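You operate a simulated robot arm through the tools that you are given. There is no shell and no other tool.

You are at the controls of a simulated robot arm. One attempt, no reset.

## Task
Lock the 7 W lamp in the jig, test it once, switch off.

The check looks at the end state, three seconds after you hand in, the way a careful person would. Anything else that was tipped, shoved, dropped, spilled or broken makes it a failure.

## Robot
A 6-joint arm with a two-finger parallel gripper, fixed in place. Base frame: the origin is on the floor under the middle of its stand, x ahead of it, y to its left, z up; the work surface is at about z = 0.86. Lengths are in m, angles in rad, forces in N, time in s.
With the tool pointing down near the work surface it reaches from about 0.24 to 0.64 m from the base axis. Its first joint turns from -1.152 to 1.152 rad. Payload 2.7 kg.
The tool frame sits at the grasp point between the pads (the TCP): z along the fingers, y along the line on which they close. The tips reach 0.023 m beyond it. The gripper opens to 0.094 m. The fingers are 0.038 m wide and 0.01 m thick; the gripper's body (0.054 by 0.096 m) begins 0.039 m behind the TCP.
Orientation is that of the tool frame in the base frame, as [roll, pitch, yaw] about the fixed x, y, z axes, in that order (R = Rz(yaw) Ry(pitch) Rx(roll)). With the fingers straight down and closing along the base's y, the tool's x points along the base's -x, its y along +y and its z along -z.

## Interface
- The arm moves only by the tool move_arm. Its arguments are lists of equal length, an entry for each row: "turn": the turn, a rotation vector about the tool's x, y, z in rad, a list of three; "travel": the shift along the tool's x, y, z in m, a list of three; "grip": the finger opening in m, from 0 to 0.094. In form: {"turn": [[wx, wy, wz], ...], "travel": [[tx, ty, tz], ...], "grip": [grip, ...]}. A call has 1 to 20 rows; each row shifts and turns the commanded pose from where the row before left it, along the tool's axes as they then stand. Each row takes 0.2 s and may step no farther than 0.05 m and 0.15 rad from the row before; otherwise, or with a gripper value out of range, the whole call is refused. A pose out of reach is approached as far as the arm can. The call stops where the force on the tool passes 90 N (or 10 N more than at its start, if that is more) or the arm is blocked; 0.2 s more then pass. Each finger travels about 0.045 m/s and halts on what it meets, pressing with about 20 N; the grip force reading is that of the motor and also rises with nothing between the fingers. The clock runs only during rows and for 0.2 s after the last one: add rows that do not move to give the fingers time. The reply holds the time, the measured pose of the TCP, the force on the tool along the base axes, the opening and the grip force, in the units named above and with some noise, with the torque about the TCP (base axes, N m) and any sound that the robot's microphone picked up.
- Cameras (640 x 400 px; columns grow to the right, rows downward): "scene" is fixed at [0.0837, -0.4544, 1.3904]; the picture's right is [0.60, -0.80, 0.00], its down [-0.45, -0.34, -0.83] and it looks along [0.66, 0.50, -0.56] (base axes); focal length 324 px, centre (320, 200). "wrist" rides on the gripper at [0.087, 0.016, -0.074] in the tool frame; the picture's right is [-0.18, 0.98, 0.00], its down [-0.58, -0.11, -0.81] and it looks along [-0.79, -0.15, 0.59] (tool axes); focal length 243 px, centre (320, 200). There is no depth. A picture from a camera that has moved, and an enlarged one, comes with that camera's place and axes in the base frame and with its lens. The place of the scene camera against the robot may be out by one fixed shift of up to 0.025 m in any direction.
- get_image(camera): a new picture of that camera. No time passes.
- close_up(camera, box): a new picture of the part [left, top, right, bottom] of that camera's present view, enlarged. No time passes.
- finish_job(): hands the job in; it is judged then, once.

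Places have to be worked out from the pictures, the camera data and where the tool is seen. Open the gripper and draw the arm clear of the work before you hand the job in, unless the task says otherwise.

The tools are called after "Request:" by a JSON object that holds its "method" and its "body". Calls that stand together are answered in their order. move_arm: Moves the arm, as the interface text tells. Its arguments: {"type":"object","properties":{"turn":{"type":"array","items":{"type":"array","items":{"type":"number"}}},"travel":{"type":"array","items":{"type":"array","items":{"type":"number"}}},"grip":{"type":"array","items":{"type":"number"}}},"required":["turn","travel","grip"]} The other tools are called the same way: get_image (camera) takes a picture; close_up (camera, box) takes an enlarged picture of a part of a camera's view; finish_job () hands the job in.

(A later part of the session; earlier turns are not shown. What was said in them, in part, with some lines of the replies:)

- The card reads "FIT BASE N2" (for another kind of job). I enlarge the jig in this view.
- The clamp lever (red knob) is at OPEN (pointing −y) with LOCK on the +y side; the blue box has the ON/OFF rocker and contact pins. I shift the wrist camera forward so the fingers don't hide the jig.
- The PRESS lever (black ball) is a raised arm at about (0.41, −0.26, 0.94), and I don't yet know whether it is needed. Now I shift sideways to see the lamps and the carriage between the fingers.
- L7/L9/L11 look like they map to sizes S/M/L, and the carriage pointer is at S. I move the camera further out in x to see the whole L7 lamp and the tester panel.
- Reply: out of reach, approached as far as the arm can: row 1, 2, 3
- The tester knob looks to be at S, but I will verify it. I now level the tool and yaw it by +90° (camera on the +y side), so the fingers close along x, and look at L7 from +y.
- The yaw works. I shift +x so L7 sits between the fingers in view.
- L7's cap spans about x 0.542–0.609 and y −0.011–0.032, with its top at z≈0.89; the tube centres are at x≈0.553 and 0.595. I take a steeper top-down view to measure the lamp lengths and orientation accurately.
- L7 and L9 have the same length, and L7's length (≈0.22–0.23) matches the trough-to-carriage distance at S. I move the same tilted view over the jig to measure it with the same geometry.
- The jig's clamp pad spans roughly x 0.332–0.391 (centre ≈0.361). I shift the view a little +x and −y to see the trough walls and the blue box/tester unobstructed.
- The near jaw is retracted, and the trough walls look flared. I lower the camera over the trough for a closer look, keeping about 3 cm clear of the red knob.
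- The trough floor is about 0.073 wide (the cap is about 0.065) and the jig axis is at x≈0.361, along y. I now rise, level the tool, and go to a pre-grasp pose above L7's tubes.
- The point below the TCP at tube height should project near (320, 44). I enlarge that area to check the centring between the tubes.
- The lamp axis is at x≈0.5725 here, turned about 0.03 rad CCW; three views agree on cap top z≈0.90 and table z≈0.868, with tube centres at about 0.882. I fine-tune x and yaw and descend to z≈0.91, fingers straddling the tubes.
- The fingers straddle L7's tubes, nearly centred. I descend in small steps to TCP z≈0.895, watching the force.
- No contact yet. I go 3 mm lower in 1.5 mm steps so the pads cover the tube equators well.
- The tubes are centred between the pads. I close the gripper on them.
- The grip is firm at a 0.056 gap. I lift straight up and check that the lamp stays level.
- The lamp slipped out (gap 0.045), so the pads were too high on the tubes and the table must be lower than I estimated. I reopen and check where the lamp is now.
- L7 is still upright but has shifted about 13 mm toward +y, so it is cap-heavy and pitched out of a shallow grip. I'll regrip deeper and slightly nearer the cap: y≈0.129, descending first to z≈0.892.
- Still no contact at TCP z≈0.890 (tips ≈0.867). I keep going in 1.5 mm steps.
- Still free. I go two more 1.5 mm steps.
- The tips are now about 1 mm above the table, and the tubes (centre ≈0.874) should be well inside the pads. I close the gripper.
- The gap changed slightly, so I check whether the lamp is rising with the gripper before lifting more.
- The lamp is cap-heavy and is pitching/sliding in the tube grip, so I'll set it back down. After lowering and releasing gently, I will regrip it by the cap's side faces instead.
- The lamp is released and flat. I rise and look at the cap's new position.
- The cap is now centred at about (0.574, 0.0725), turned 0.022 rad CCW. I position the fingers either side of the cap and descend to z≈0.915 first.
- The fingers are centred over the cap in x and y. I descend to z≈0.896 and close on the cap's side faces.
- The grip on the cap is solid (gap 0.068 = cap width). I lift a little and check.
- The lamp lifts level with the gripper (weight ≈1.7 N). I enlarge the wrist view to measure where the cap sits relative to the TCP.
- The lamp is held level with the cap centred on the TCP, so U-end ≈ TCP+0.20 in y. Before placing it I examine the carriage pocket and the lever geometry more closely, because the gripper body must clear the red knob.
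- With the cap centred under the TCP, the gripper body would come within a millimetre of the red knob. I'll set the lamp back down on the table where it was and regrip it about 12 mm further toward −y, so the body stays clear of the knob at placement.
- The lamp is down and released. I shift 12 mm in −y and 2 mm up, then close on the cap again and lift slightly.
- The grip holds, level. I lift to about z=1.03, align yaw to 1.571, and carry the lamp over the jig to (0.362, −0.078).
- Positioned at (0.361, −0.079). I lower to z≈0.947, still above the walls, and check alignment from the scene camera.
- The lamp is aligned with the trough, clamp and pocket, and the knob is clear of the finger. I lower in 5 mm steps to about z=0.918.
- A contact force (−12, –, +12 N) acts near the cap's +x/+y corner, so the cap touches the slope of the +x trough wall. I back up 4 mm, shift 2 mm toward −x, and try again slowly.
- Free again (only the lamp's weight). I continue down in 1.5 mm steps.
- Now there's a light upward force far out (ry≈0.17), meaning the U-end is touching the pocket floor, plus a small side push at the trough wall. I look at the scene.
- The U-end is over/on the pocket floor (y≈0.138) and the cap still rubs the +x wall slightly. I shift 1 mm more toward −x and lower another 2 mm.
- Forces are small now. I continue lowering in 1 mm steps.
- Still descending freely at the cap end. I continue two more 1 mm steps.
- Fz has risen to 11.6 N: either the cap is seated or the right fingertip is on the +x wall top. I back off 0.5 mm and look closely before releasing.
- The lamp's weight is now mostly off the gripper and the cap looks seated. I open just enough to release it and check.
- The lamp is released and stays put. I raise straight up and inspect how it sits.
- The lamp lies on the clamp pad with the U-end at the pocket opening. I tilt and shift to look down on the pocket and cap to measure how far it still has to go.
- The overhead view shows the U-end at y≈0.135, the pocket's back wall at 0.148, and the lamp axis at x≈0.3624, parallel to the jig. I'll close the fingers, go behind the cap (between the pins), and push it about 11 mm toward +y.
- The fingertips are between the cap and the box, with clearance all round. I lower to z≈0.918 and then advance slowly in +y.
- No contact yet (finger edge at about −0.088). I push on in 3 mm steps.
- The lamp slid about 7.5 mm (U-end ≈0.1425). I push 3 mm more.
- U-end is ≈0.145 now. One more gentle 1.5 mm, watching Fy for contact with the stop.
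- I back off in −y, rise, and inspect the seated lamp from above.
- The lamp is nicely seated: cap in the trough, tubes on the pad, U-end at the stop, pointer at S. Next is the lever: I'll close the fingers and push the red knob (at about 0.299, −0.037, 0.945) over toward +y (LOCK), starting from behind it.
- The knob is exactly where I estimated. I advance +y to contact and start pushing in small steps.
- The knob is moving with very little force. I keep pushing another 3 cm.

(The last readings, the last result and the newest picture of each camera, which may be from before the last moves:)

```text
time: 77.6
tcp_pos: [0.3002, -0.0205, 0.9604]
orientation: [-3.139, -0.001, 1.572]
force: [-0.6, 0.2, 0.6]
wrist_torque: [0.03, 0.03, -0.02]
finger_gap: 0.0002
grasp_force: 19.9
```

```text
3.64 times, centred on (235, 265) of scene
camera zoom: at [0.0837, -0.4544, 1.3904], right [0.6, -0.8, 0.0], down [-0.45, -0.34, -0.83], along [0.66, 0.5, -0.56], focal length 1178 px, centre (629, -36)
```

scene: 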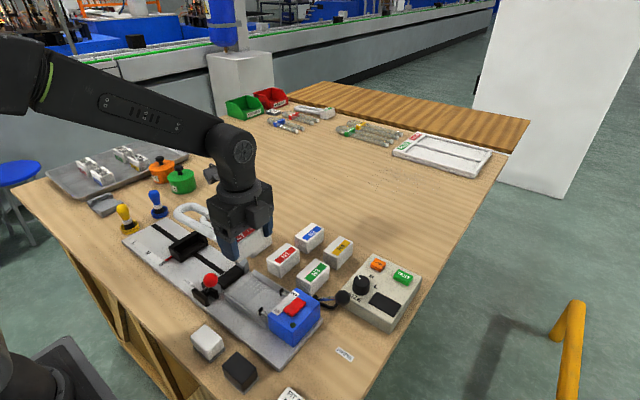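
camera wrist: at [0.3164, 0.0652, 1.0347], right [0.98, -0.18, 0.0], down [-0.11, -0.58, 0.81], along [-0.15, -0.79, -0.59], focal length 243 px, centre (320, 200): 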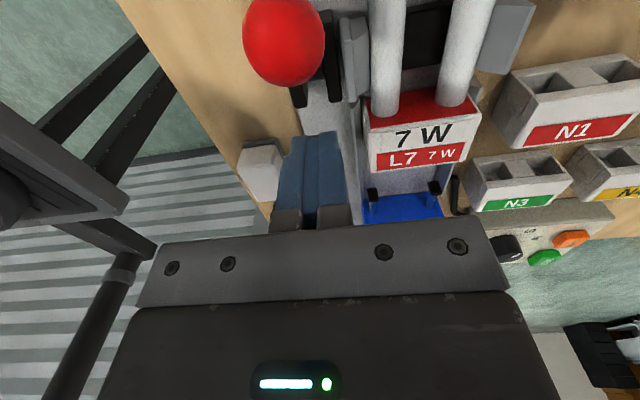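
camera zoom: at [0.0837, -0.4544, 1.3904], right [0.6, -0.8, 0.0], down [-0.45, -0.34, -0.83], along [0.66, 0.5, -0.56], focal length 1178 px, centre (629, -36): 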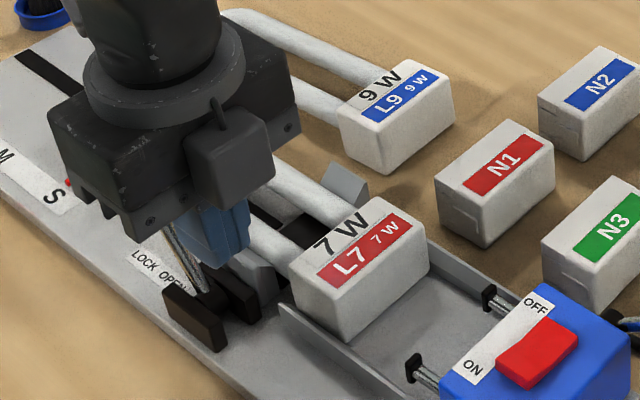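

The lever snapped over: the knob is now about 5.5 cm ahead on the +y side. I retreat, rise, and inspect the jaw and the lever.

Request:
{"method": "move_arm", "body": {"turn": [[0, 0, 0], [0, 0, 0], [0, 0, 0], [0, 0, 0], [0, 0.15, 0], [0, 0.15, 0], [0, 0.15, 0], [0, 0.15, 0], [0, 0, 0], [0, 0, 0], [0, 0, 0]], "travel": [[-0.02, 0, 0], [0, 0, -0.045], [0, 0, -0.045], [0, 0, -0.045], [0, 0, 0], [0, 0, 0], [0, 0, 0], [0, 0, 0], [0.03, 0.02, 0], [0.025, 0.02, 0], [0, 0, 0]], "grip": [0.0, 0.0, 0.02, 0.04, 0.06, 0.08, 0.094, 0.094, 0.094, 0.094, 0.094]}}

Request:
{"method": "get_image", "body": {"camera": "wrist"}}

Request:
{"method": "close_up", "body": {"camera": "wrist", "box": [250, 90, 430, 230]}}

Request:
{"method": "close_up", "body": {"camera": "scene", "box": [165, 220, 305, 320]}}

```text
time: 80.0
tcp_pos: [0.3392, 0.0045, 1.1269]
orientation: [-3.141, -0.602, 1.571]
force: [0.0, 0.4, 0.0]
wrist_torque: [0.0, 0.02, -0.02]
finger_gap: 0.0943
grasp_force: 0.0
```

```text
taken
camera wrist: at [0.3572, 0.0329, 1.2365], right [0.98, -0.15, -0.11], down [-0.11, -0.94, 0.34], along [-0.15, -0.32, -0.94], focal length 243 px, centre (320, 200)
```

wrist: 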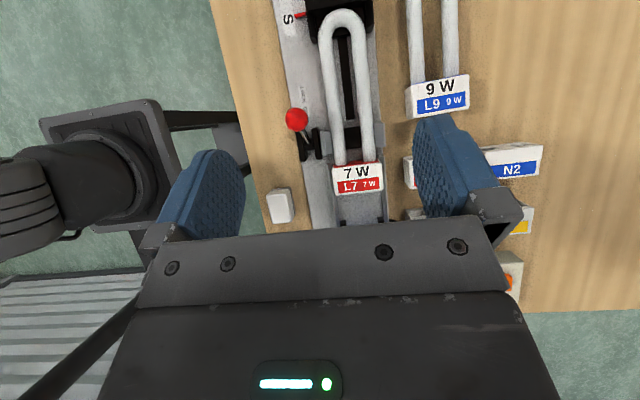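

```text
2.86 times, centred on (340, 160) of wrist
camera zoom: at [0.3572, 0.0329, 1.2365], right [0.98, -0.15, -0.11], down [-0.11, -0.94, 0.34], along [-0.15, -0.32, -0.94], focal length 693 px, centre (263, 314)
```

zoom: 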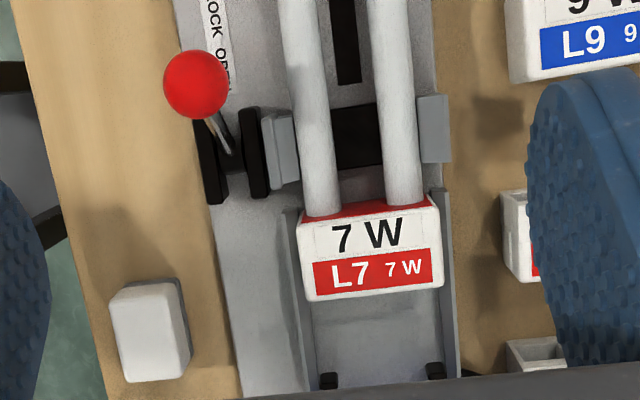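

```text
4.00 times, centred on (235, 270) of scene
camera zoom: at [0.0837, -0.4544, 1.3904], right [0.6, -0.8, 0.0], down [-0.45, -0.34, -0.83], along [0.66, 0.5, -0.56], focal length 1296 px, centre (660, -80)
```

zoom: 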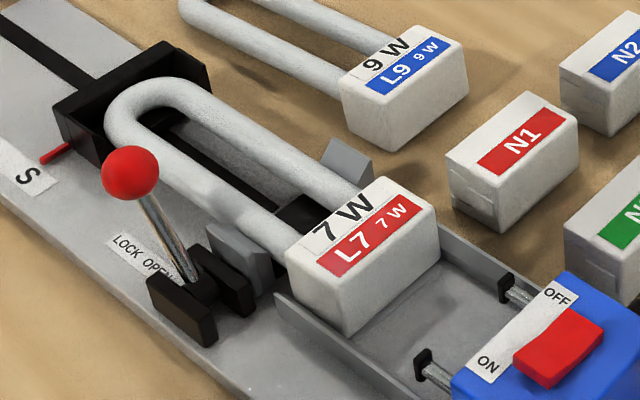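

The lever now points to +y (LOCK side) and the near jaw is up against the tube. I'll confirm it is at its end stop with a gentle push, watching Fy.

Request:
{"method": "move_arm", "body": {"turn": [[0, -0.15, 0], [0, -0.15, 0], [0, -0.15, 0], [0, -0.15, 0], [0, 0, 0], [0, 0, 0], [0, 0, 0], [0, 0, 0], [0, 0, 0], [0, 0, 0], [0, 0, 0]], "travel": [[0, 0, 0], [0, 0, 0], [0, 0, 0], [0, 0, 0], [-0.02, -0.02, 0.02], [-0.015, -0.02, 0.02], [0, 0, 0.04], [0, 0, 0.04], [0, 0, 0.035], [0, 0, 0.012], [0, 0, 0]], "grip": [0.08, 0.06, 0.04, 0.02, 0.0, 0.0, 0.0, 0.0, 0.0, 0.0, 0.0]}}

Request:
{"method": "move_arm", "body": {"turn": [[0, 0, 0], [0, 0, 0], [0, 0, 0], [0, 0, 0], [0, 0, 0]], "travel": [[0.01, 0, 0], [0.01, 0, 0], [0.006, 0, 0], [0.003, 0, 0], [0, 0, 0]], "grip": [0.0, 0.0, 0.0, 0.0, 0.0]}}

Request:
{"method": "get_image", "body": {"camera": "wrist"}}

```text
time: 82.4
tcp_pos: [0.2993, -0.0309, 0.9601]
orientation: [-3.14, -0.002, 1.571]
force: [-0.3, 0.6, -0.1]
wrist_torque: [0.01, 0.0, -0.01]
finger_gap: 0.0
grasp_force: 20.0
```

```text
time: 83.6
tcp_pos: [0.2983, -0.0013, 0.9601]
orientation: [-3.14, -0.001, 1.569]
force: [0.4, -0.2, -0.3]
wrist_torque: [0.01, -0.04, 0.01]
finger_gap: 0.0002
grasp_force: 19.7
```

```text
taken
camera wrist: at [0.3167, 0.0838, 1.0344], right [0.98, -0.18, 0.0], down [-0.11, -0.58, 0.81], along [-0.15, -0.79, -0.59], focal length 243 px, centre (320, 200)
```

wrist: 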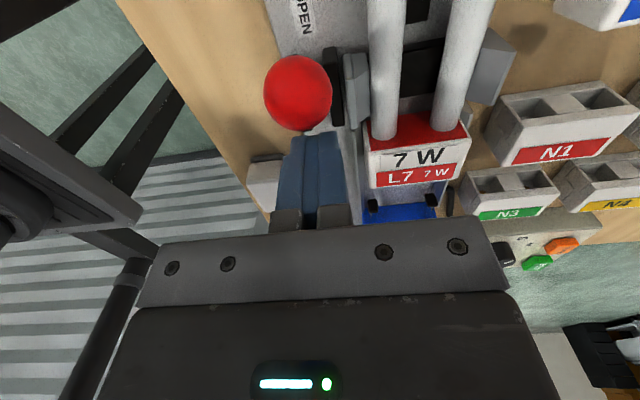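

I close the last few millimetres in 2 mm steps.

Request:
{"method": "move_arm", "body": {"turn": [[0, 0, 0], [0, 0, 0], [0, 0, 0], [0, 0, 0]], "travel": [[0.002, 0, 0], [0.002, 0, 0], [0.002, 0, 0], [0, 0, 0]], "grip": [0.0, 0.0, 0.0, 0.0]}}

Request:
{"method": "move_arm", "body": {"turn": [[0, 0, 0], [0, 0, 0], [0, 0, 0]], "travel": [[0.0015, 0, 0], [0.0015, 0, 0], [0, 0, 0]], "grip": [0.0, 0.0, 0.0]}}

Request:
{"method": "get_image", "body": {"camera": "wrist"}}

```text
time: 84.6
tcp_pos: [0.2987, 0.0036, 0.9603]
orientation: [-3.141, -0.001, 1.571]
force: [5.0, -17.2, -0.2]
wrist_torque: [-0.21, -0.03, -0.05]
finger_gap: 0.0
grasp_force: 20.1
```

```text
time: 85.4
tcp_pos: [0.2996, 0.0058, 0.9592]
orientation: [-3.139, 0.004, 1.573]
force: [-1.8, -48.6, 13.0]
wrist_torque: [-0.46, -0.07, 0.08]
finger_gap: 0.0001
grasp_force: 19.6
```

```text
taken
camera wrist: at [0.3163, 0.0904, 1.0337], right [0.98, -0.18, 0.0], down [-0.11, -0.58, 0.81], along [-0.15, -0.79, -0.59], focal length 243 px, centre (320, 200)
```

wrist: 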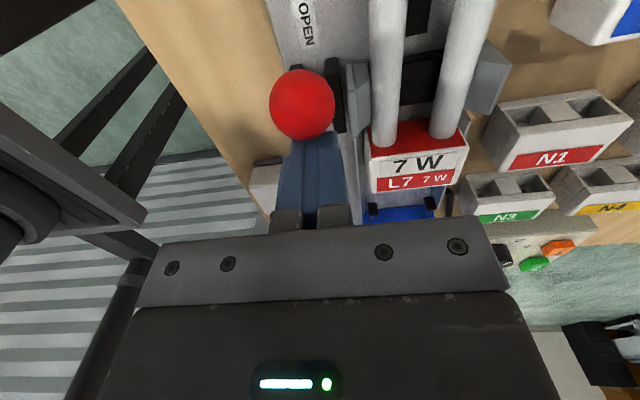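

It hits a rigid end stop (force jumped to 48 N), so the lever is fully at LOCK. I back off, rise, and go look at the rocker and the tester.

Request:
{"method": "move_arm", "body": {"turn": [[0, 0, 0], [0, 0, 0], [0, 0, 0], [0, 0, 0], [0, 0, 0], [0, 0, 0], [0, 0, 0], [0, 0, 0], [0, 0, 0]], "travel": [[-0.01, 0, 0], [-0.015, 0, 0], [0, 0, -0.045], [0, 0, -0.045], [-0.03, 0.035, -0.015], [-0.03, 0.035, -0.015], [-0.03, 0.035, 0], [0, 0, 0], [0, 0, 0]], "grip": [0.0, 0.0, 0.0, 0.0, 0.0, 0.0, 0.0, 0.0, 0.0]}}

Request:
{"method": "get_image", "body": {"camera": "wrist"}}

Request:
{"method": "close_up", "body": {"camera": "wrist", "box": [200, 60, 440, 220]}}

Request:
{"method": "close_up", "body": {"camera": "scene", "box": [165, 220, 305, 320]}}

```text
time: 87.4
tcp_pos: [0.4063, -0.1062, 1.0794]
orientation: [-3.14, -0.002, 1.571]
force: [-0.4, 0.8, 1.0]
wrist_torque: [-0.02, 0.04, 0.0]
finger_gap: 0.0
grasp_force: 20.1
```

```text
taken
camera wrist: at [0.4229, -0.0215, 1.1535], right [0.98, -0.18, 0.0], down [-0.11, -0.58, 0.81], along [-0.15, -0.79, -0.59], focal length 243 px, centre (320, 200)
```

wrist: 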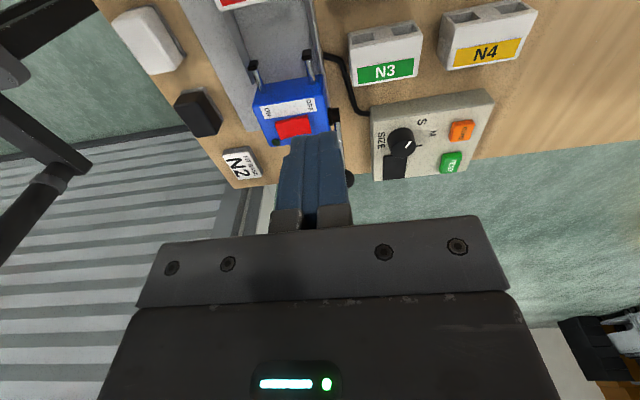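

```text
2.50 times, centred on (320, 140) of wrist
camera zoom: at [0.4229, -0.0215, 1.1535], right [0.98, -0.18, 0.0], down [-0.11, -0.58, 0.81], along [-0.15, -0.79, -0.59], focal length 606 px, centre (320, 350)
```

zoom: 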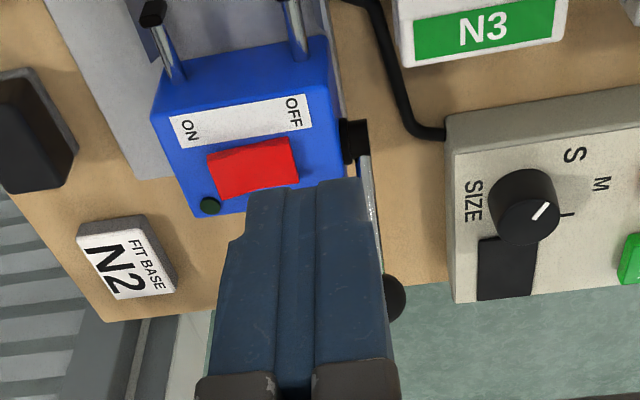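

```text
4.00 times, centred on (235, 270) of scene
camera zoom: at [0.0837, -0.4544, 1.3904], right [0.6, -0.8, 0.0], down [-0.45, -0.34, -0.83], along [0.66, 0.5, -0.56], focal length 1296 px, centre (660, -80)
```

zoom: 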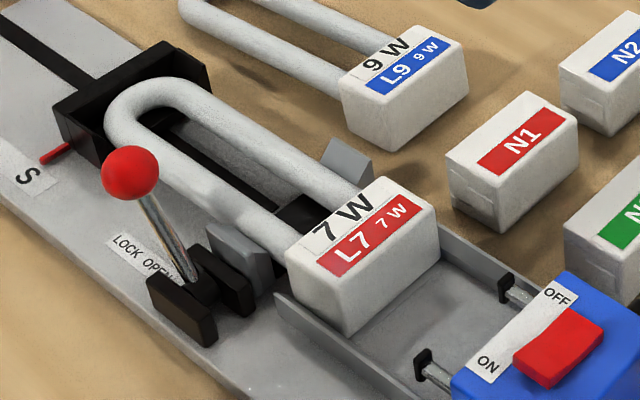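

SIZE reads S (mark at the S angle), matching the carriage. The rocker spans x≈0.340–0.380 at y≈−0.19, with ON at the −x end. I move above its ON end for a closer look.

Request:
{"method": "move_arm", "body": {"turn": [[0, 0, 0], [0, 0, 0], [0, 0, 0], [0, 0, 0]], "travel": [[-0.028, -0.0218, 0.02], [-0.028, -0.0218, 0.02], [-0.028, -0.0217, 0.02], [0, 0, 0]], "grip": [0.0, 0.0, 0.0, 0.0]}}

Request:
{"method": "get_image", "body": {"camera": "wrist"}}

Request:
{"method": "close_up", "body": {"camera": "wrist", "box": [230, 40, 400, 150]}}

Request:
{"method": "close_up", "body": {"camera": "scene", "box": [255, 240, 355, 340]}}

```text
time: 88.4
tcp_pos: [0.3379, -0.1903, 1.0196]
orientation: [-3.14, -0.003, 1.572]
force: [0.0, -1.0, 0.1]
wrist_torque: [-0.03, -0.02, 0.03]
finger_gap: 0.0001
grasp_force: 20.0
```

```text
taken
camera wrist: at [0.3555, -0.105, 1.093], right [0.98, -0.18, 0.0], down [-0.11, -0.58, 0.81], along [-0.15, -0.79, -0.59], focal length 243 px, centre (320, 200)
```

wrist: 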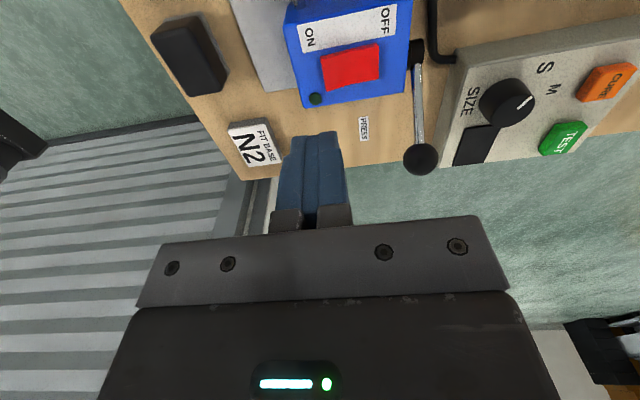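

```text
3.64 times, centred on (315, 95) of wrist
camera zoom: at [0.3555, -0.105, 1.093], right [0.98, -0.18, 0.0], down [-0.11, -0.58, 0.81], along [-0.15, -0.79, -0.59], focal length 882 px, centre (338, 582)
```

zoom: 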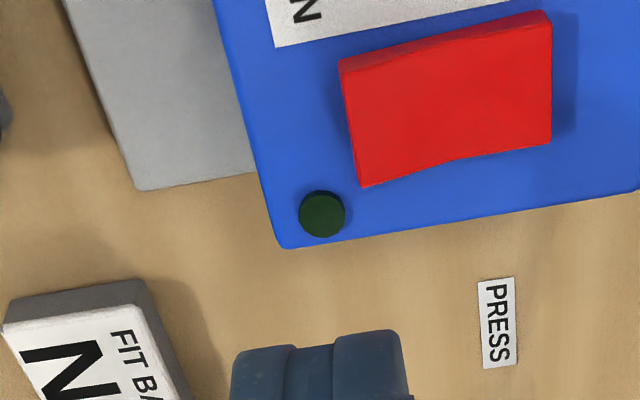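

```text
4.00 times, centred on (305, 290) of scene
camera zoom: at [0.0837, -0.4544, 1.3904], right [0.6, -0.8, 0.0], down [-0.45, -0.34, -0.83], along [0.66, 0.5, -0.56], focal length 1296 px, centre (380, -160)
```

zoom: 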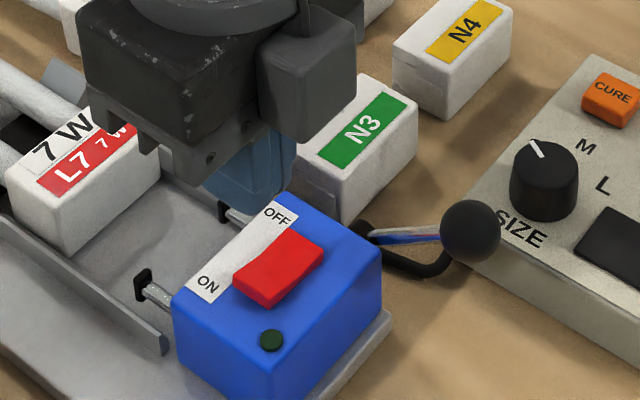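

The rocker's ON end is raised (it is presently OFF), centred at (0.361, −0.189). I position over the ON end at x≈0.343 and descend until light contact.

Request:
{"method": "move_arm", "body": {"turn": [[0, 0, 0], [0, 0, 0], [0, 0, 0], [0, 0, 0]], "travel": [[0.001, 0.004, 0.02], [0, 0, 0.02], [0, 0, 0.015], [0, 0, 0]], "grip": [0.0, 0.0, 0.0, 0.0]}}

Request:
{"method": "get_image", "body": {"camera": "wrist"}}

Request:
{"method": "close_up", "body": {"camera": "scene", "box": [255, 250, 345, 330]}}

```text
time: 89.4
tcp_pos: [0.3437, -0.1901, 0.9645]
orientation: [-3.138, -0.003, 1.569]
force: [-0.7, -0.6, -0.2]
wrist_torque: [-0.01, -0.02, -0.02]
finger_gap: 0.0
grasp_force: 19.8
```

```text
taken
camera wrist: at [0.3601, -0.1054, 1.0392], right [0.98, -0.18, 0.0], down [-0.11, -0.58, 0.81], along [-0.15, -0.79, -0.59], focal length 243 px, centre (320, 200)
```

wrist: 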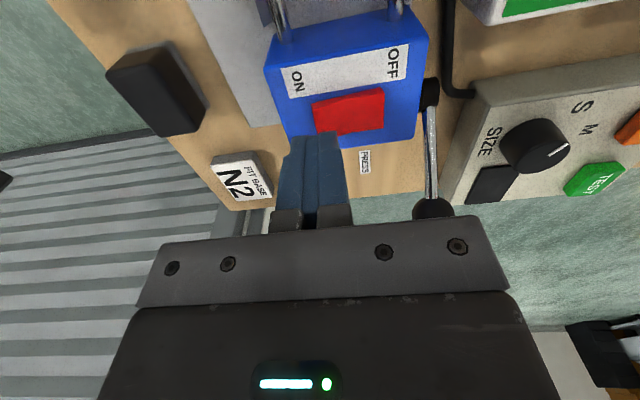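

```text
5.00 times, centred on (300, 290) of scene
camera zoom: at [0.0837, -0.4544, 1.3904], right [0.6, -0.8, 0.0], down [-0.45, -0.34, -0.83], along [0.66, 0.5, -0.56], focal length 1620 px, centre (420, -250)
```

zoom: 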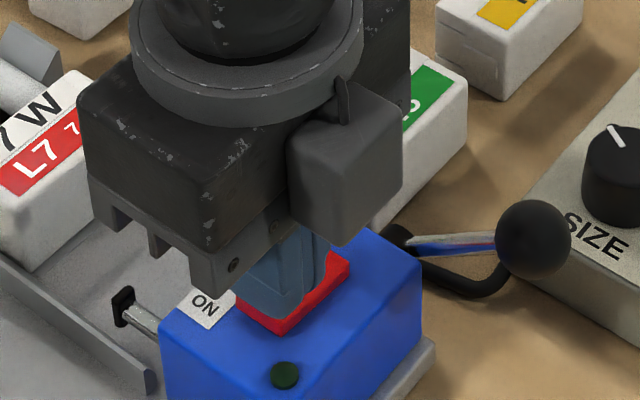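

Aligned over the ON end. I press down in small steps.

Request:
{"method": "move_arm", "body": {"turn": [[0, 0, 0], [0, 0, 0], [0, 0, 0], [0, 0, 0], [0, 0, 0]], "travel": [[0.002, 0, 0.003], [0, 0, 0.003], [0, 0, 0.002], [0, 0, 0.002], [0, 0, 0]], "grip": [0.0, 0.0, 0.0, 0.0, 0.0]}}

```text
time: 90.6
tcp_pos: [0.3442, -0.188, 0.9552]
orientation: [-3.141, -0.002, 1.571]
force: [0.3, -0.5, 0.1]
wrist_torque: [-0.02, -0.01, -0.02]
finger_gap: 0.0
grasp_force: 20.4
```

No contact yet at tip z≈0.932. I continue in 2 mm steps.

Request:
{"method": "move_arm", "body": {"turn": [[0, 0, 0], [0, 0, 0], [0, 0, 0], [0, 0, 0]], "travel": [[0, 0, 0.002], [0, 0, 0.002], [0, 0, 0.002], [0, 0, 0]], "grip": [0.0, 0.0, 0.0, 0.0]}}

Request:
{"method": "close_up", "body": {"camera": "scene", "box": [255, 250, 345, 330]}}

```text
time: 91.6
tcp_pos: [0.3448, -0.1877, 0.9487]
orientation: [-3.14, -0.001, 1.568]
force: [-0.9, -0.6, 1.3]
wrist_torque: [-0.04, -0.01, -0.03]
finger_gap: 0.0
grasp_force: 19.6
```

```text
5.00 times, centred on (300, 290) of scene
camera zoom: at [0.0837, -0.4544, 1.3904], right [0.6, -0.8, 0.0], down [-0.45, -0.34, -0.83], along [0.66, 0.5, -0.56], focal length 1620 px, centre (420, -250)
```

zoom: 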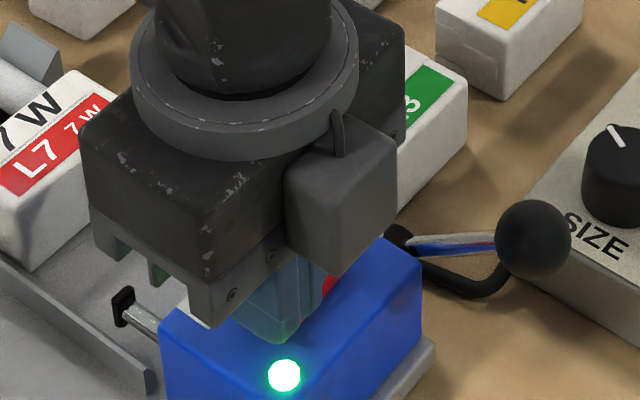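

The LED lit green: the switch is ON. I rise and check the panel and display.

Request:
{"method": "move_arm", "body": {"turn": [[0, 0, 0], [0, 0, 0], [0, 0, 0], [0, 0, 0]], "travel": [[0, 0, -0.01], [0, 0, -0.03], [0, 0, -0.04], [0, 0, 0]], "grip": [0.0, 0.0, 0.0, 0.0]}}

Request:
{"method": "get_image", "body": {"camera": "scene"}}

Request:
{"method": "close_up", "body": {"camera": "scene", "box": [255, 240, 435, 340]}}

Request:
{"method": "close_up", "body": {"camera": "wrist", "box": [400, 20, 640, 180]}}

```text
time: 92.6
tcp_pos: [0.3453, -0.1883, 1.0276]
orientation: [-3.139, -0.002, 1.571]
force: [-0.3, -0.2, -0.1]
wrist_torque: [0.0, 0.01, 0.0]
finger_gap: 0.0
grasp_force: 20.4
```

```text
taken
```

scene: 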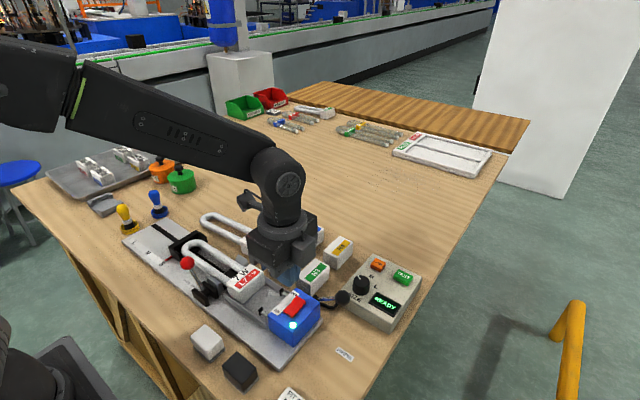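

```text
3.56 times, centred on (345, 290) of scene
camera zoom: at [0.0837, -0.4544, 1.3904], right [0.6, -0.8, 0.0], down [-0.45, -0.34, -0.83], along [0.66, 0.5, -0.56], focal length 1152 px, centre (231, -120)
```

zoom: 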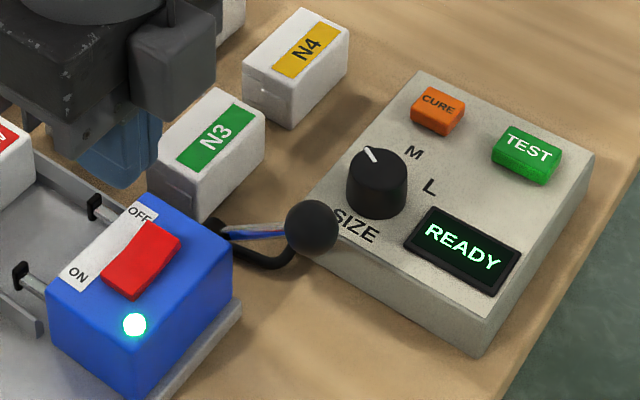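

```text
2.50 times, centred on (520, 100) of wrist
camera zoom: at [0.3618, -0.1033, 1.1022], right [0.98, -0.18, 0.0], down [-0.11, -0.58, 0.81], along [-0.15, -0.79, -0.59], focal length 606 px, centre (-180, 450)
```

zoom: 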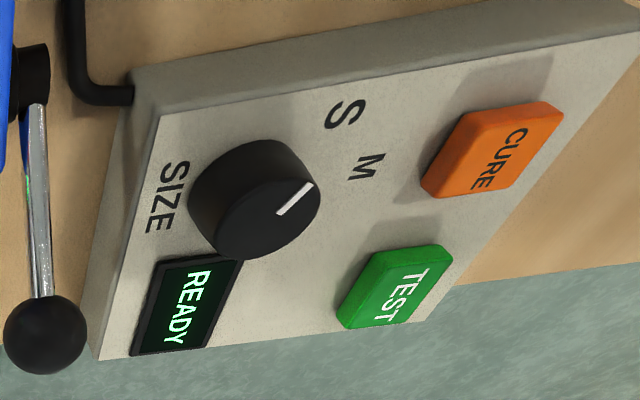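

The display reads READY with SIZE at S. TEST is at about (0.562, −0.302) and CURE at (0.561, −0.245); TEST is near the reach limit (r≈0.638). I move toward it at height and check reachability.

Request:
{"method": "move_arm", "body": {"turn": [[0, 0, 0], [0, 0, 0], [0, 0, 0], [0, 0, 0], [0, 0, 0], [0, 0, 0]], "travel": [[-0.0204, 0.039, 0], [-0.0204, 0.039, 0], [-0.0204, 0.039, 0], [-0.0204, 0.039, 0], [-0.0204, 0.039, 0], [0, 0, 0]], "grip": [0.0, 0.0, 0.0, 0.0, 0.0, 0.0]}}

Request:
{"method": "get_image", "body": {"camera": "wrist"}}

Request:
{"method": "get_image", "body": {"camera": "scene"}}

```text
time: 94.0
tcp_pos: [0.5376, -0.2885, 1.0293]
orientation: [-3.138, -0.001, 1.571]
force: [0.3, -0.7, -0.1]
wrist_torque: [0.0, 0.0, -0.03]
finger_gap: 0.0002
grasp_force: 19.2
```

```text
taken
camera wrist: at [0.5549, -0.2044, 1.1034], right [0.98, -0.18, 0.0], down [-0.11, -0.58, 0.81], along [-0.15, -0.79, -0.59], focal length 243 px, centre (320, 200)
```

wrist: 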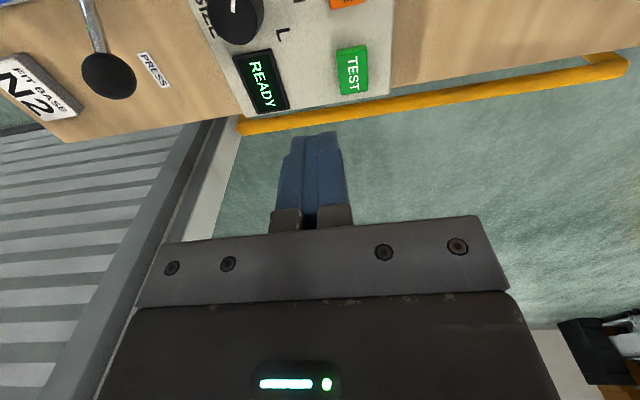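

```text
taken
```

scene: 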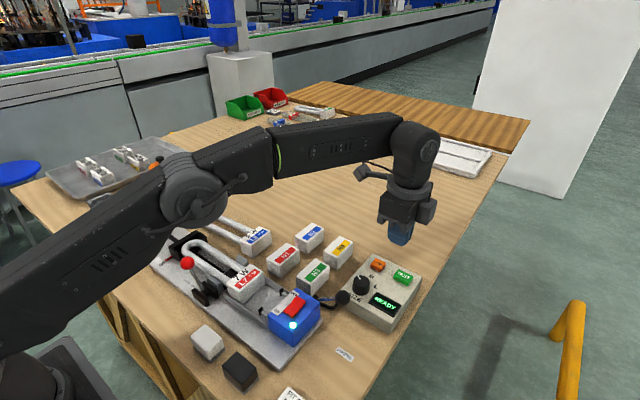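

TEST is about 24 mm further in +x and 11 mm further in −y. I move there at this height and see whether it is reachable.

Request:
{"method": "move_arm", "body": {"turn": [[0, 0, 0], [0, 0, 0], [0, 0, 0], [0, 0, 0]], "travel": [[-0.006, 0.012, 0.01], [-0.0055, 0.012, 0.01], [0, 0, 0.01], [0, 0, 0]], "grip": [0.0, 0.0, 0.0, 0.0]}}

Request:
{"method": "get_image", "body": {"camera": "wrist"}}

Request:
{"method": "close_up", "body": {"camera": "wrist", "box": [240, 0, 420, 120]}}

Request:
{"method": "close_up", "body": {"camera": "scene", "box": [340, 180, 460, 340]}}

```text
time: 95.0
tcp_pos: [0.5557, -0.2981, 1.0034]
orientation: [-3.14, -0.001, 1.571]
force: [0.3, -0.1, -0.3]
wrist_torque: [0.05, -0.01, 0.0]
finger_gap: 0.0
grasp_force: 20.4
out of reach, approached as far as the arm can: row 2
```

```text
taken
camera wrist: at [0.5726, -0.2132, 1.0779], right [0.98, -0.18, 0.0], down [-0.11, -0.58, 0.81], along [-0.15, -0.79, -0.59], focal length 243 px, centre (320, 200)
```

wrist: 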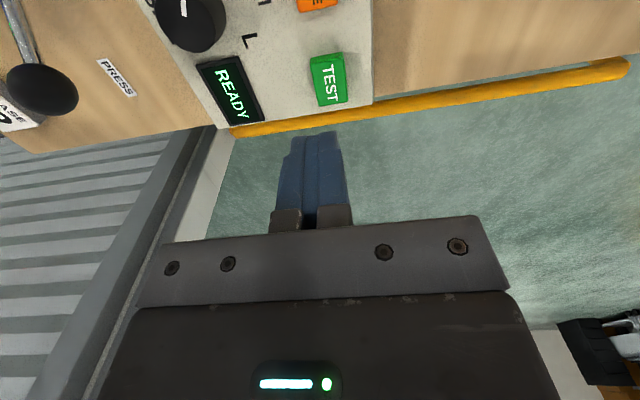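

```text
3.33 times, centred on (330, 60) of wrist
camera zoom: at [0.5726, -0.2132, 1.0779], right [0.98, -0.18, 0.0], down [-0.11, -0.58, 0.81], along [-0.15, -0.79, -0.59], focal length 809 px, centre (287, 667)
```

zoom: 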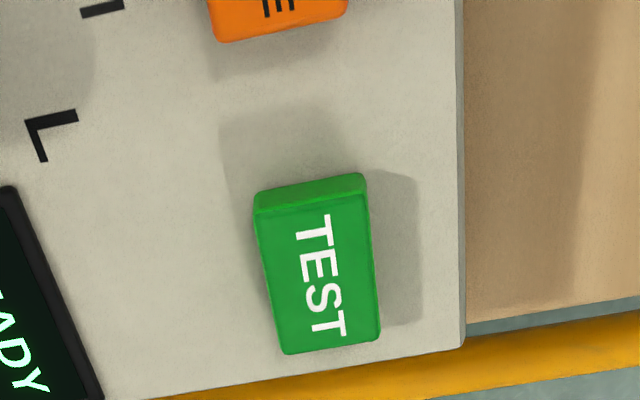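

```text
2.50 times, centred on (400, 260) of scene
camera zoom: at [0.0837, -0.4544, 1.3904], right [0.6, -0.8, 0.0], down [-0.45, -0.34, -0.83], along [0.66, 0.5, -0.56], focal length 810 px, centre (120, 50)
```

zoom: 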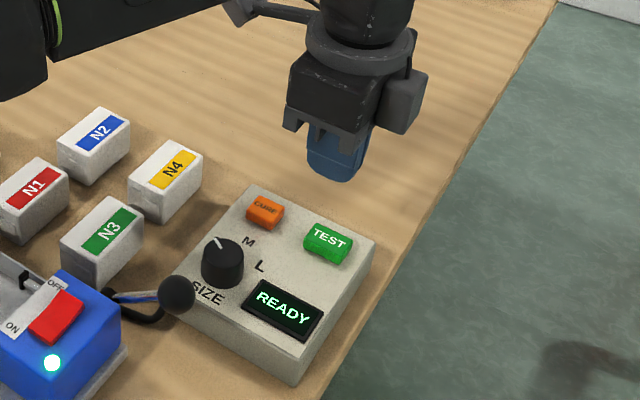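

The TCP axis now falls on the TEST button (slightly toward its −x side). I descend to tip z≈0.92, shifting a couple of mm in +x.

Request:
{"method": "move_arm", "body": {"turn": [[0, 0, 0], [0, 0, 0], [0, 0, 0], [0, 0, 0], [0, 0, 0]], "travel": [[0, 0, 0.02], [0, 0.002, 0.02], [0, 0.002, 0.01], [0, 0, 0.01], [0, 0, 0]], "grip": [0.0, 0.0, 0.0, 0.0, 0.0]}}

Request:
{"method": "get_image", "body": {"camera": "wrist"}}

Request:
{"method": "close_up", "body": {"camera": "scene", "box": [340, 200, 440, 300]}}

```text
time: 96.2
tcp_pos: [0.5594, -0.2975, 0.9438]
orientation: [-3.139, -0.003, 1.571]
force: [1.0, -0.1, -0.6]
wrist_torque: [0.0, 0.0, 0.0]
finger_gap: 0.0
grasp_force: 19.8
```

```text
taken
camera wrist: at [0.5772, -0.2127, 1.0179], right [0.98, -0.18, 0.0], down [-0.11, -0.58, 0.81], along [-0.15, -0.79, -0.59], focal length 243 px, centre (320, 200)
```

wrist: 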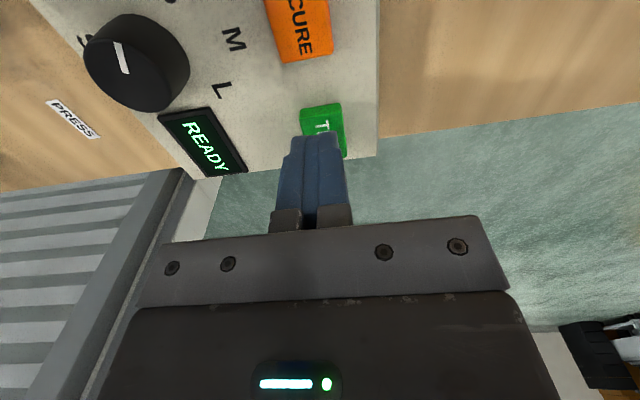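

```text
4.00 times, centred on (390, 250) of scene
camera zoom: at [0.0837, -0.4544, 1.3904], right [0.6, -0.8, 0.0], down [-0.45, -0.34, -0.83], along [0.66, 0.5, -0.56], focal length 1296 px, centre (40, 0)
```

zoom: 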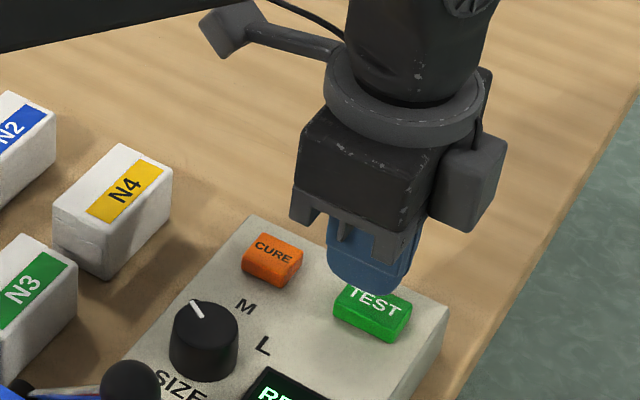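

Well aligned over TEST and clear of CURE. I press down slowly, watching the force and display.

Request:
{"method": "move_arm", "body": {"turn": [[0, 0, 0], [0, 0, 0], [0, 0, 0], [0, 0, 0]], "travel": [[-0.002, 0, 0.004], [0, 0, 0.003], [0, 0, 0.003], [0, 0, 0]], "grip": [0.0, 0.0, 0.0, 0.0]}}

Request:
{"method": "close_up", "body": {"camera": "scene", "box": [340, 230, 440, 330]}}

```text
time: 97.2
tcp_pos: [0.5614, -0.2991, 0.9333]
orientation: [-3.141, -0.001, 1.57]
force: [0.0, 0.2, -0.3]
wrist_torque: [-0.01, -0.01, -0.06]
finger_gap: 0.0
grasp_force: 20.1
```

```text
4.00 times, centred on (390, 280) of scene
camera zoom: at [0.0837, -0.4544, 1.3904], right [0.6, -0.8, 0.0], down [-0.45, -0.34, -0.83], along [0.66, 0.5, -0.56], focal length 1296 px, centre (40, -120)
```

zoom: 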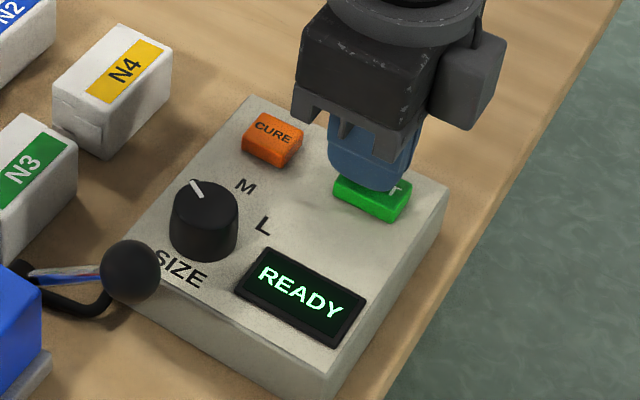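

No contact yet at tip z≈0.910. I continue in 2 mm steps.

Request:
{"method": "move_arm", "body": {"turn": [[0, 0, 0], [0, 0, 0], [0, 0, 0]], "travel": [[0, 0, 0.002], [0, 0, 0.002], [0, 0, 0]], "grip": [0.0, 0.0, 0.0]}}

Request:
{"method": "close_up", "body": {"camera": "scene", "box": [340, 230, 440, 330]}}

```text
time: 98.0
tcp_pos: [0.5599, -0.3001, 0.9286]
orientation: [-3.139, -0.002, 1.571]
force: [0.1, 0.4, -0.6]
wrist_torque: [0.0, 0.03, -0.01]
finger_gap: 0.0
grasp_force: 20.2
```

```text
4.00 times, centred on (390, 280) of scene
camera zoom: at [0.0837, -0.4544, 1.3904], right [0.6, -0.8, 0.0], down [-0.45, -0.34, -0.83], along [0.66, 0.5, -0.56], focal length 1296 px, centre (40, -120)
```

zoom: 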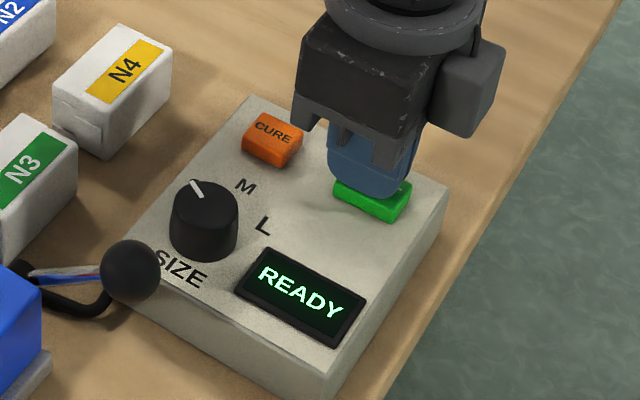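

Close now. I continue 3 mm more in 1.5 mm steps.

Request:
{"method": "move_arm", "body": {"turn": [[0, 0, 0], [0, 0, 0], [0, 0, 0]], "travel": [[0, 0, 0.0015], [0, 0, 0.0015], [0, 0, 0]], "grip": [0.0, 0.0, 0.0]}}

Request:
{"method": "close_up", "body": {"camera": "scene", "box": [340, 230, 440, 330]}}

```text
time: 98.8
tcp_pos: [0.5605, -0.2998, 0.9277]
orientation: [-3.141, 0.0, 1.57]
force: [0.1, -0.1, 0.3]
wrist_torque: [-0.01, 0.01, 0.02]
finger_gap: 0.0
grasp_force: 19.8
heard: click
```

```text
4.00 times, centred on (390, 280) of scene
camera zoom: at [0.0837, -0.4544, 1.3905], right [0.6, -0.8, 0.0], down [-0.45, -0.34, -0.83], along [0.66, 0.5, -0.56], focal length 1296 px, centre (40, -120)
```

zoom: 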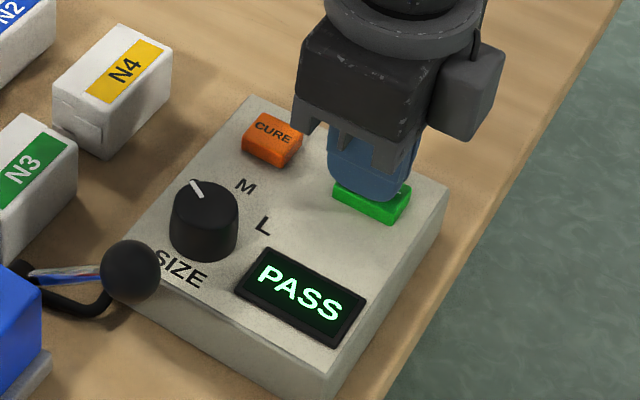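

A click was heard and the display shows PASS: one test is done. I lift straight off the button.

Request:
{"method": "move_arm", "body": {"turn": [[0, 0, 0], [0, 0, 0], [0, 0, 0], [0, 0, 0], [0, 0, 0]], "travel": [[0, 0, -0.02], [0, 0, -0.03], [0, -0.01, -0.03], [0, -0.01, -0.02], [0, 0, 0]], "grip": [0.0, 0.0, 0.0, 0.0, 0.0]}}

Request:
{"method": "get_image", "body": {"camera": "scene"}}

Request:
{"method": "close_up", "body": {"camera": "scene", "box": [150, 220, 440, 370]}}

```text
time: 100.0
tcp_pos: [0.5409, -0.3002, 1.026]
orientation: [-3.14, -0.003, 1.571]
force: [-1.9, 0.1, 0.0]
wrist_torque: [0.03, -0.01, 0.01]
finger_gap: 0.0003
grasp_force: 20.3
```

```text
taken
```

scene: 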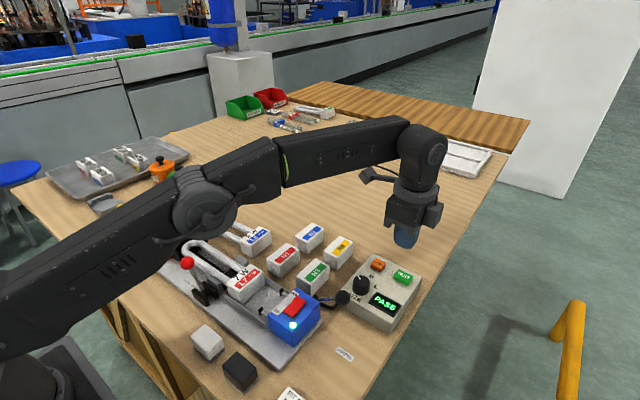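

```text
2.21 times, centred on (295, 295) of scene
camera zoom: at [0.0837, -0.4544, 1.3904], right [0.6, -0.8, 0.0], down [-0.45, -0.34, -0.83], along [0.66, 0.5, -0.56], focal length 715 px, centre (375, -10)
```

zoom: 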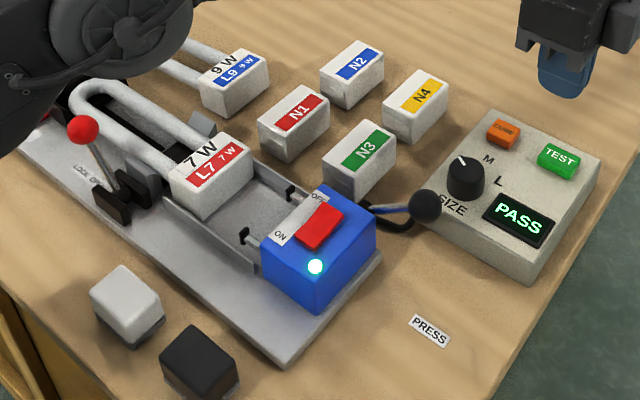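

PASS shows, and nothing else has moved. Now I go above the rocker's OFF end (x≈0.377, y≈−0.188).

Request:
{"method": "move_arm", "body": {"turn": [[0, 0, 0], [0, 0, 0], [0, 0, 0], [0, 0, 0], [0, 0, 0], [0, 0, 0], [0, 0, 0]], "travel": [[0.0224, -0.0328, 0], [0.0224, -0.0328, 0], [0.0224, -0.0328, 0], [0.0224, -0.0328, 0], [0.0224, -0.0328, 0], [0, 0, 0.03], [0, 0, 0]], "grip": [0.0, 0.0, 0.0, 0.0, 0.0, 0.0, 0.0]}}

Request:
{"method": "get_image", "body": {"camera": "wrist"}}

Request:
{"method": "close_up", "body": {"camera": "scene", "box": [255, 240, 355, 340]}}

```text
time: 101.6
tcp_pos: [0.3771, -0.1877, 0.9953]
orientation: [-3.141, -0.002, 1.57]
force: [-0.3, 0.2, -0.6]
wrist_torque: [-0.03, 0.0, 0.01]
finger_gap: 0.0
grasp_force: 20.5
```

```text
taken
camera wrist: at [0.3936, -0.1025, 1.0704], right [0.98, -0.18, 0.0], down [-0.11, -0.58, 0.81], along [-0.15, -0.79, -0.59], focal length 243 px, centre (320, 200)
```

wrist: 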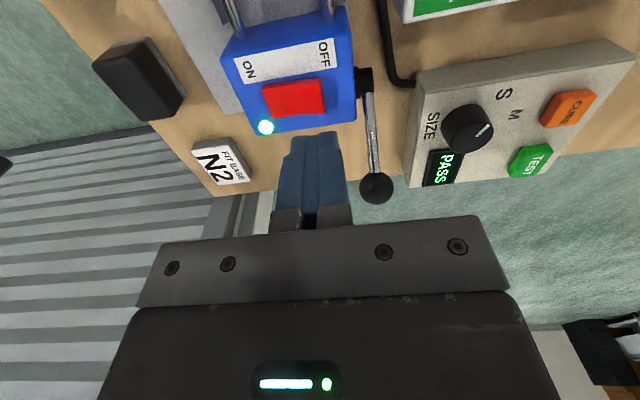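

```text
4.00 times, centred on (305, 290) of scene
camera zoom: at [0.0837, -0.4544, 1.3904], right [0.6, -0.8, 0.0], down [-0.45, -0.34, -0.83], along [0.66, 0.5, -0.56], focal length 1296 px, centre (380, -160)
```

zoom: 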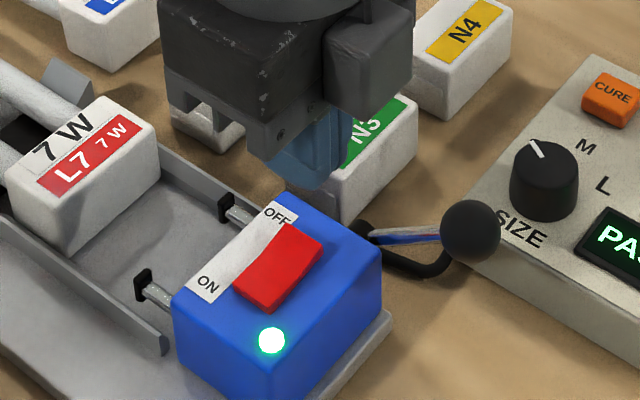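

Aligned over the raised OFF end, 3 mm in from its edge. I descend and press.

Request:
{"method": "move_arm", "body": {"turn": [[0, 0, 0], [0, 0, 0], [0, 0, 0], [0, 0, 0]], "travel": [[0, 0, 0.02], [0, 0, 0.015], [0, 0, 0.004], [0, 0, 0]], "grip": [0.0, 0.0, 0.0, 0.0]}}

Request:
{"method": "move_arm", "body": {"turn": [[0, 0, 0], [0, 0, 0], [0, 0, 0], [0, 0, 0]], "travel": [[0, 0, 0.002], [0, 0, 0.002], [0, 0, 0.002], [0, 0, 0]], "grip": [0.0, 0.0, 0.0, 0.0]}}

Request:
{"method": "close_up", "body": {"camera": "scene", "box": [255, 240, 435, 340]}}

```text
time: 102.6
tcp_pos: [0.3757, -0.1875, 0.9576]
orientation: [-3.14, -0.002, 1.57]
force: [-0.1, -0.3, -0.3]
wrist_torque: [0.02, 0.0, 0.01]
finger_gap: 0.0001
grasp_force: 19.8
```

```text
time: 103.6
tcp_pos: [0.3769, -0.1881, 0.9509]
orientation: [-3.141, 0.002, 1.571]
force: [-0.1, 0.1, 1.7]
wrist_torque: [0.0, -0.02, -0.02]
finger_gap: 0.0001
grasp_force: 19.8
```

```text
3.56 times, centred on (345, 290) of scene
camera zoom: at [0.0837, -0.4544, 1.3904], right [0.6, -0.8, 0.0], down [-0.45, -0.34, -0.83], along [0.66, 0.5, -0.56], focal length 1152 px, centre (231, -120)
```

zoom: 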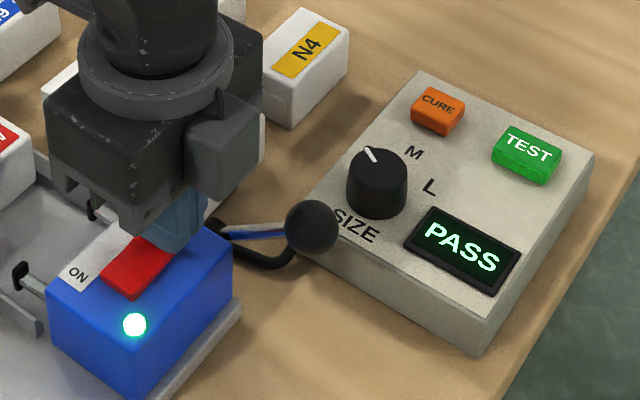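

Contact (1.7 N) but still ON. I press a little further.

Request:
{"method": "move_arm", "body": {"turn": [[0, 0, 0], [0, 0, 0], [0, 0, 0]], "travel": [[0, 0, 0.0015], [0, 0, 0.0015], [0, 0, 0]], "grip": [0.0, 0.0, 0.0]}}

Request:
{"method": "close_up", "body": {"camera": "scene", "box": [255, 240, 435, 340]}}

```text
time: 104.4
tcp_pos: [0.3763, -0.1877, 0.9483]
orientation: [3.141, -0.002, 1.573]
force: [-1.3, 3.4, 6.6]
wrist_torque: [0.01, 0.12, -0.05]
finger_gap: 0.0
grasp_force: 19.6
```

```text
3.56 times, centred on (345, 290) of scene
camera zoom: at [0.0836, -0.4543, 1.3905], right [0.6, -0.8, 0.0], down [-0.45, -0.34, -0.83], along [0.66, 0.5, -0.56], focal length 1152 px, centre (231, -120)
```

zoom: 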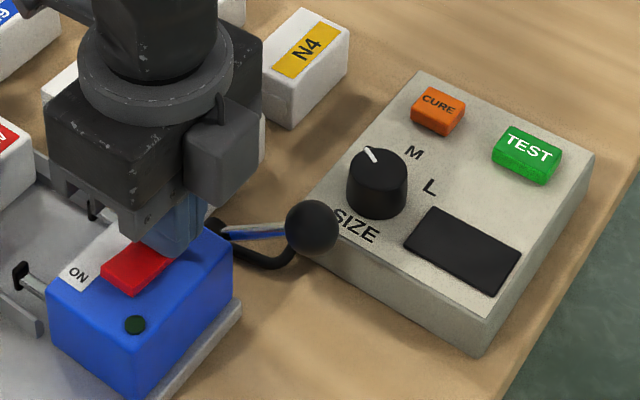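

The LED and display are dark, so it is switched OFF. I lift off, open the gripper, and move the arm up and clear.

Request:
{"method": "move_arm", "body": {"turn": [[0, 0, 0], [0, 0, 0], [0, 0, 0], [0, 0, 0], [0, 0, 0], [0, 0, 0], [0, 0, 0], [0, 0, 0], [0, 0, 0], [0, 0, 0]], "travel": [[0, 0, -0.02], [0, 0, -0.04], [0, 0, -0.045], [0, 0, -0.045], [0, 0, -0.045], [0.02, 0.01, -0.03], [0.02, 0.01, -0.03], [0.02, 0.01, 0], [0, 0, 0], [0, 0, 0]], "grip": [0.0, 0.0, 0.02, 0.04, 0.06, 0.08, 0.094, 0.094, 0.094, 0.094]}}

Request:
{"method": "get_image", "body": {"camera": "scene"}}

Request:
{"method": "close_up", "body": {"camera": "scene", "box": [110, 200, 290, 320]}}

Request:
{"method": "close_up", "body": {"camera": "scene", "box": [220, 230, 440, 380]}}

Request:
{"method": "get_image", "body": {"camera": "wrist"}}

```text
time: 106.6
tcp_pos: [0.4074, -0.1286, 1.2055]
orientation: [-3.14, -0.002, 1.57]
force: [-0.1, -0.1, -0.2]
wrist_torque: [-0.01, 0.01, 0.03]
finger_gap: 0.0941
grasp_force: 0.1
```

```text
taken
```

scene: 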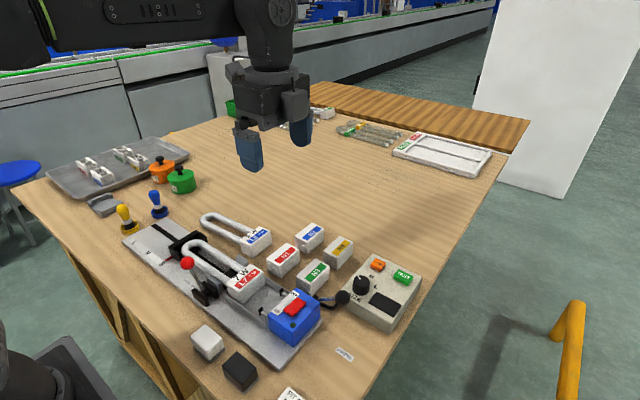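

```text
3.33 times, centred on (200, 260) of scene
camera zoom: at [0.0837, -0.4544, 1.3904], right [0.6, -0.8, 0.0], down [-0.45, -0.34, -0.83], along [0.66, 0.5, -0.56], focal length 1080 px, centre (720, 0)
```

zoom: 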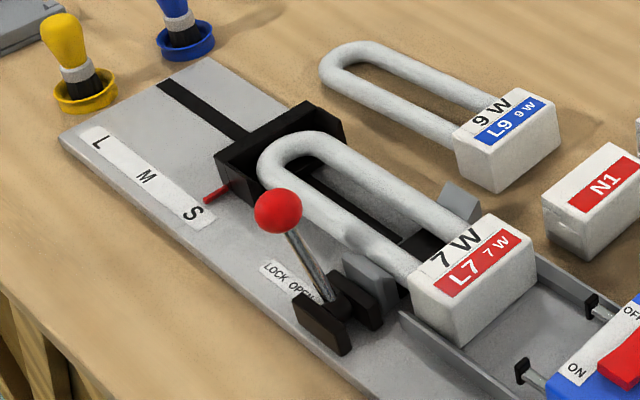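

```text
2.67 times, centred on (330, 305) of scene
camera zoom: at [0.0837, -0.4544, 1.3904], right [0.6, -0.8, 0.0], down [-0.45, -0.34, -0.83], along [0.66, 0.5, -0.56], focal length 864 px, centre (293, -80)
```

zoom: 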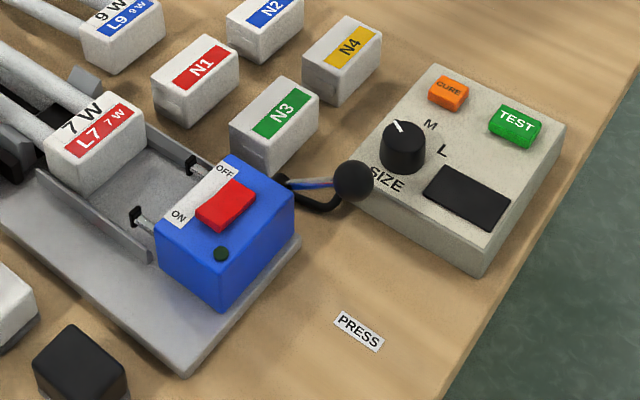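

```text
taken
camera wrist: at [0.4239, -0.043, 1.28], right [0.98, -0.18, 0.0], down [-0.11, -0.58, 0.81], along [-0.15, -0.79, -0.59], focal length 243 px, centre (320, 200)
```

wrist: 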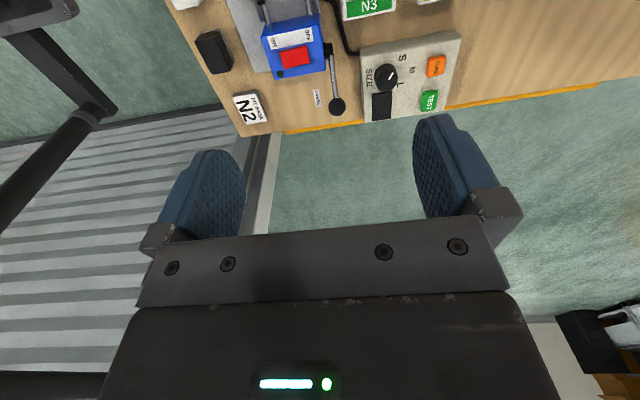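

The 7 W lamp is locked in the jig with the lever at LOCK and the carriage and SIZE both at S. It was tested once (PASS), the switch is OFF, other objects look undisturbed, and the gripper is open and the arm clear. I hand the job in.

Request:
{"method": "finish_job", "body": {}}

```text
The job is handed in.
```

I locked the 7 W lamp (L7) in the jig and tested it once; the tester showed PASS. I then switched off, so the ON/OFF light and the display are dark. The job is handed in, but no verdict has come back yet.

- **Locking:** The lamp's cap sits in the trough and its looped end sits in the carriage at S. I pushed the lever against its stop at LOCK to confirm it was fully over.
- **Test settings:** The SIZE knob was already at S, and the display read READY before I pressed TEST. I did not use the PRESS lever.
- **Regripping the lamp:** My first grip, on the tubes, slipped. It slid the lamp about 4 cm across the table over two tries, and it stayed upright. I then gripped it by the cap.
- **Everything else:** The last pictures show nothing else shoved or tipped. The gripper is open and the arm is clear.
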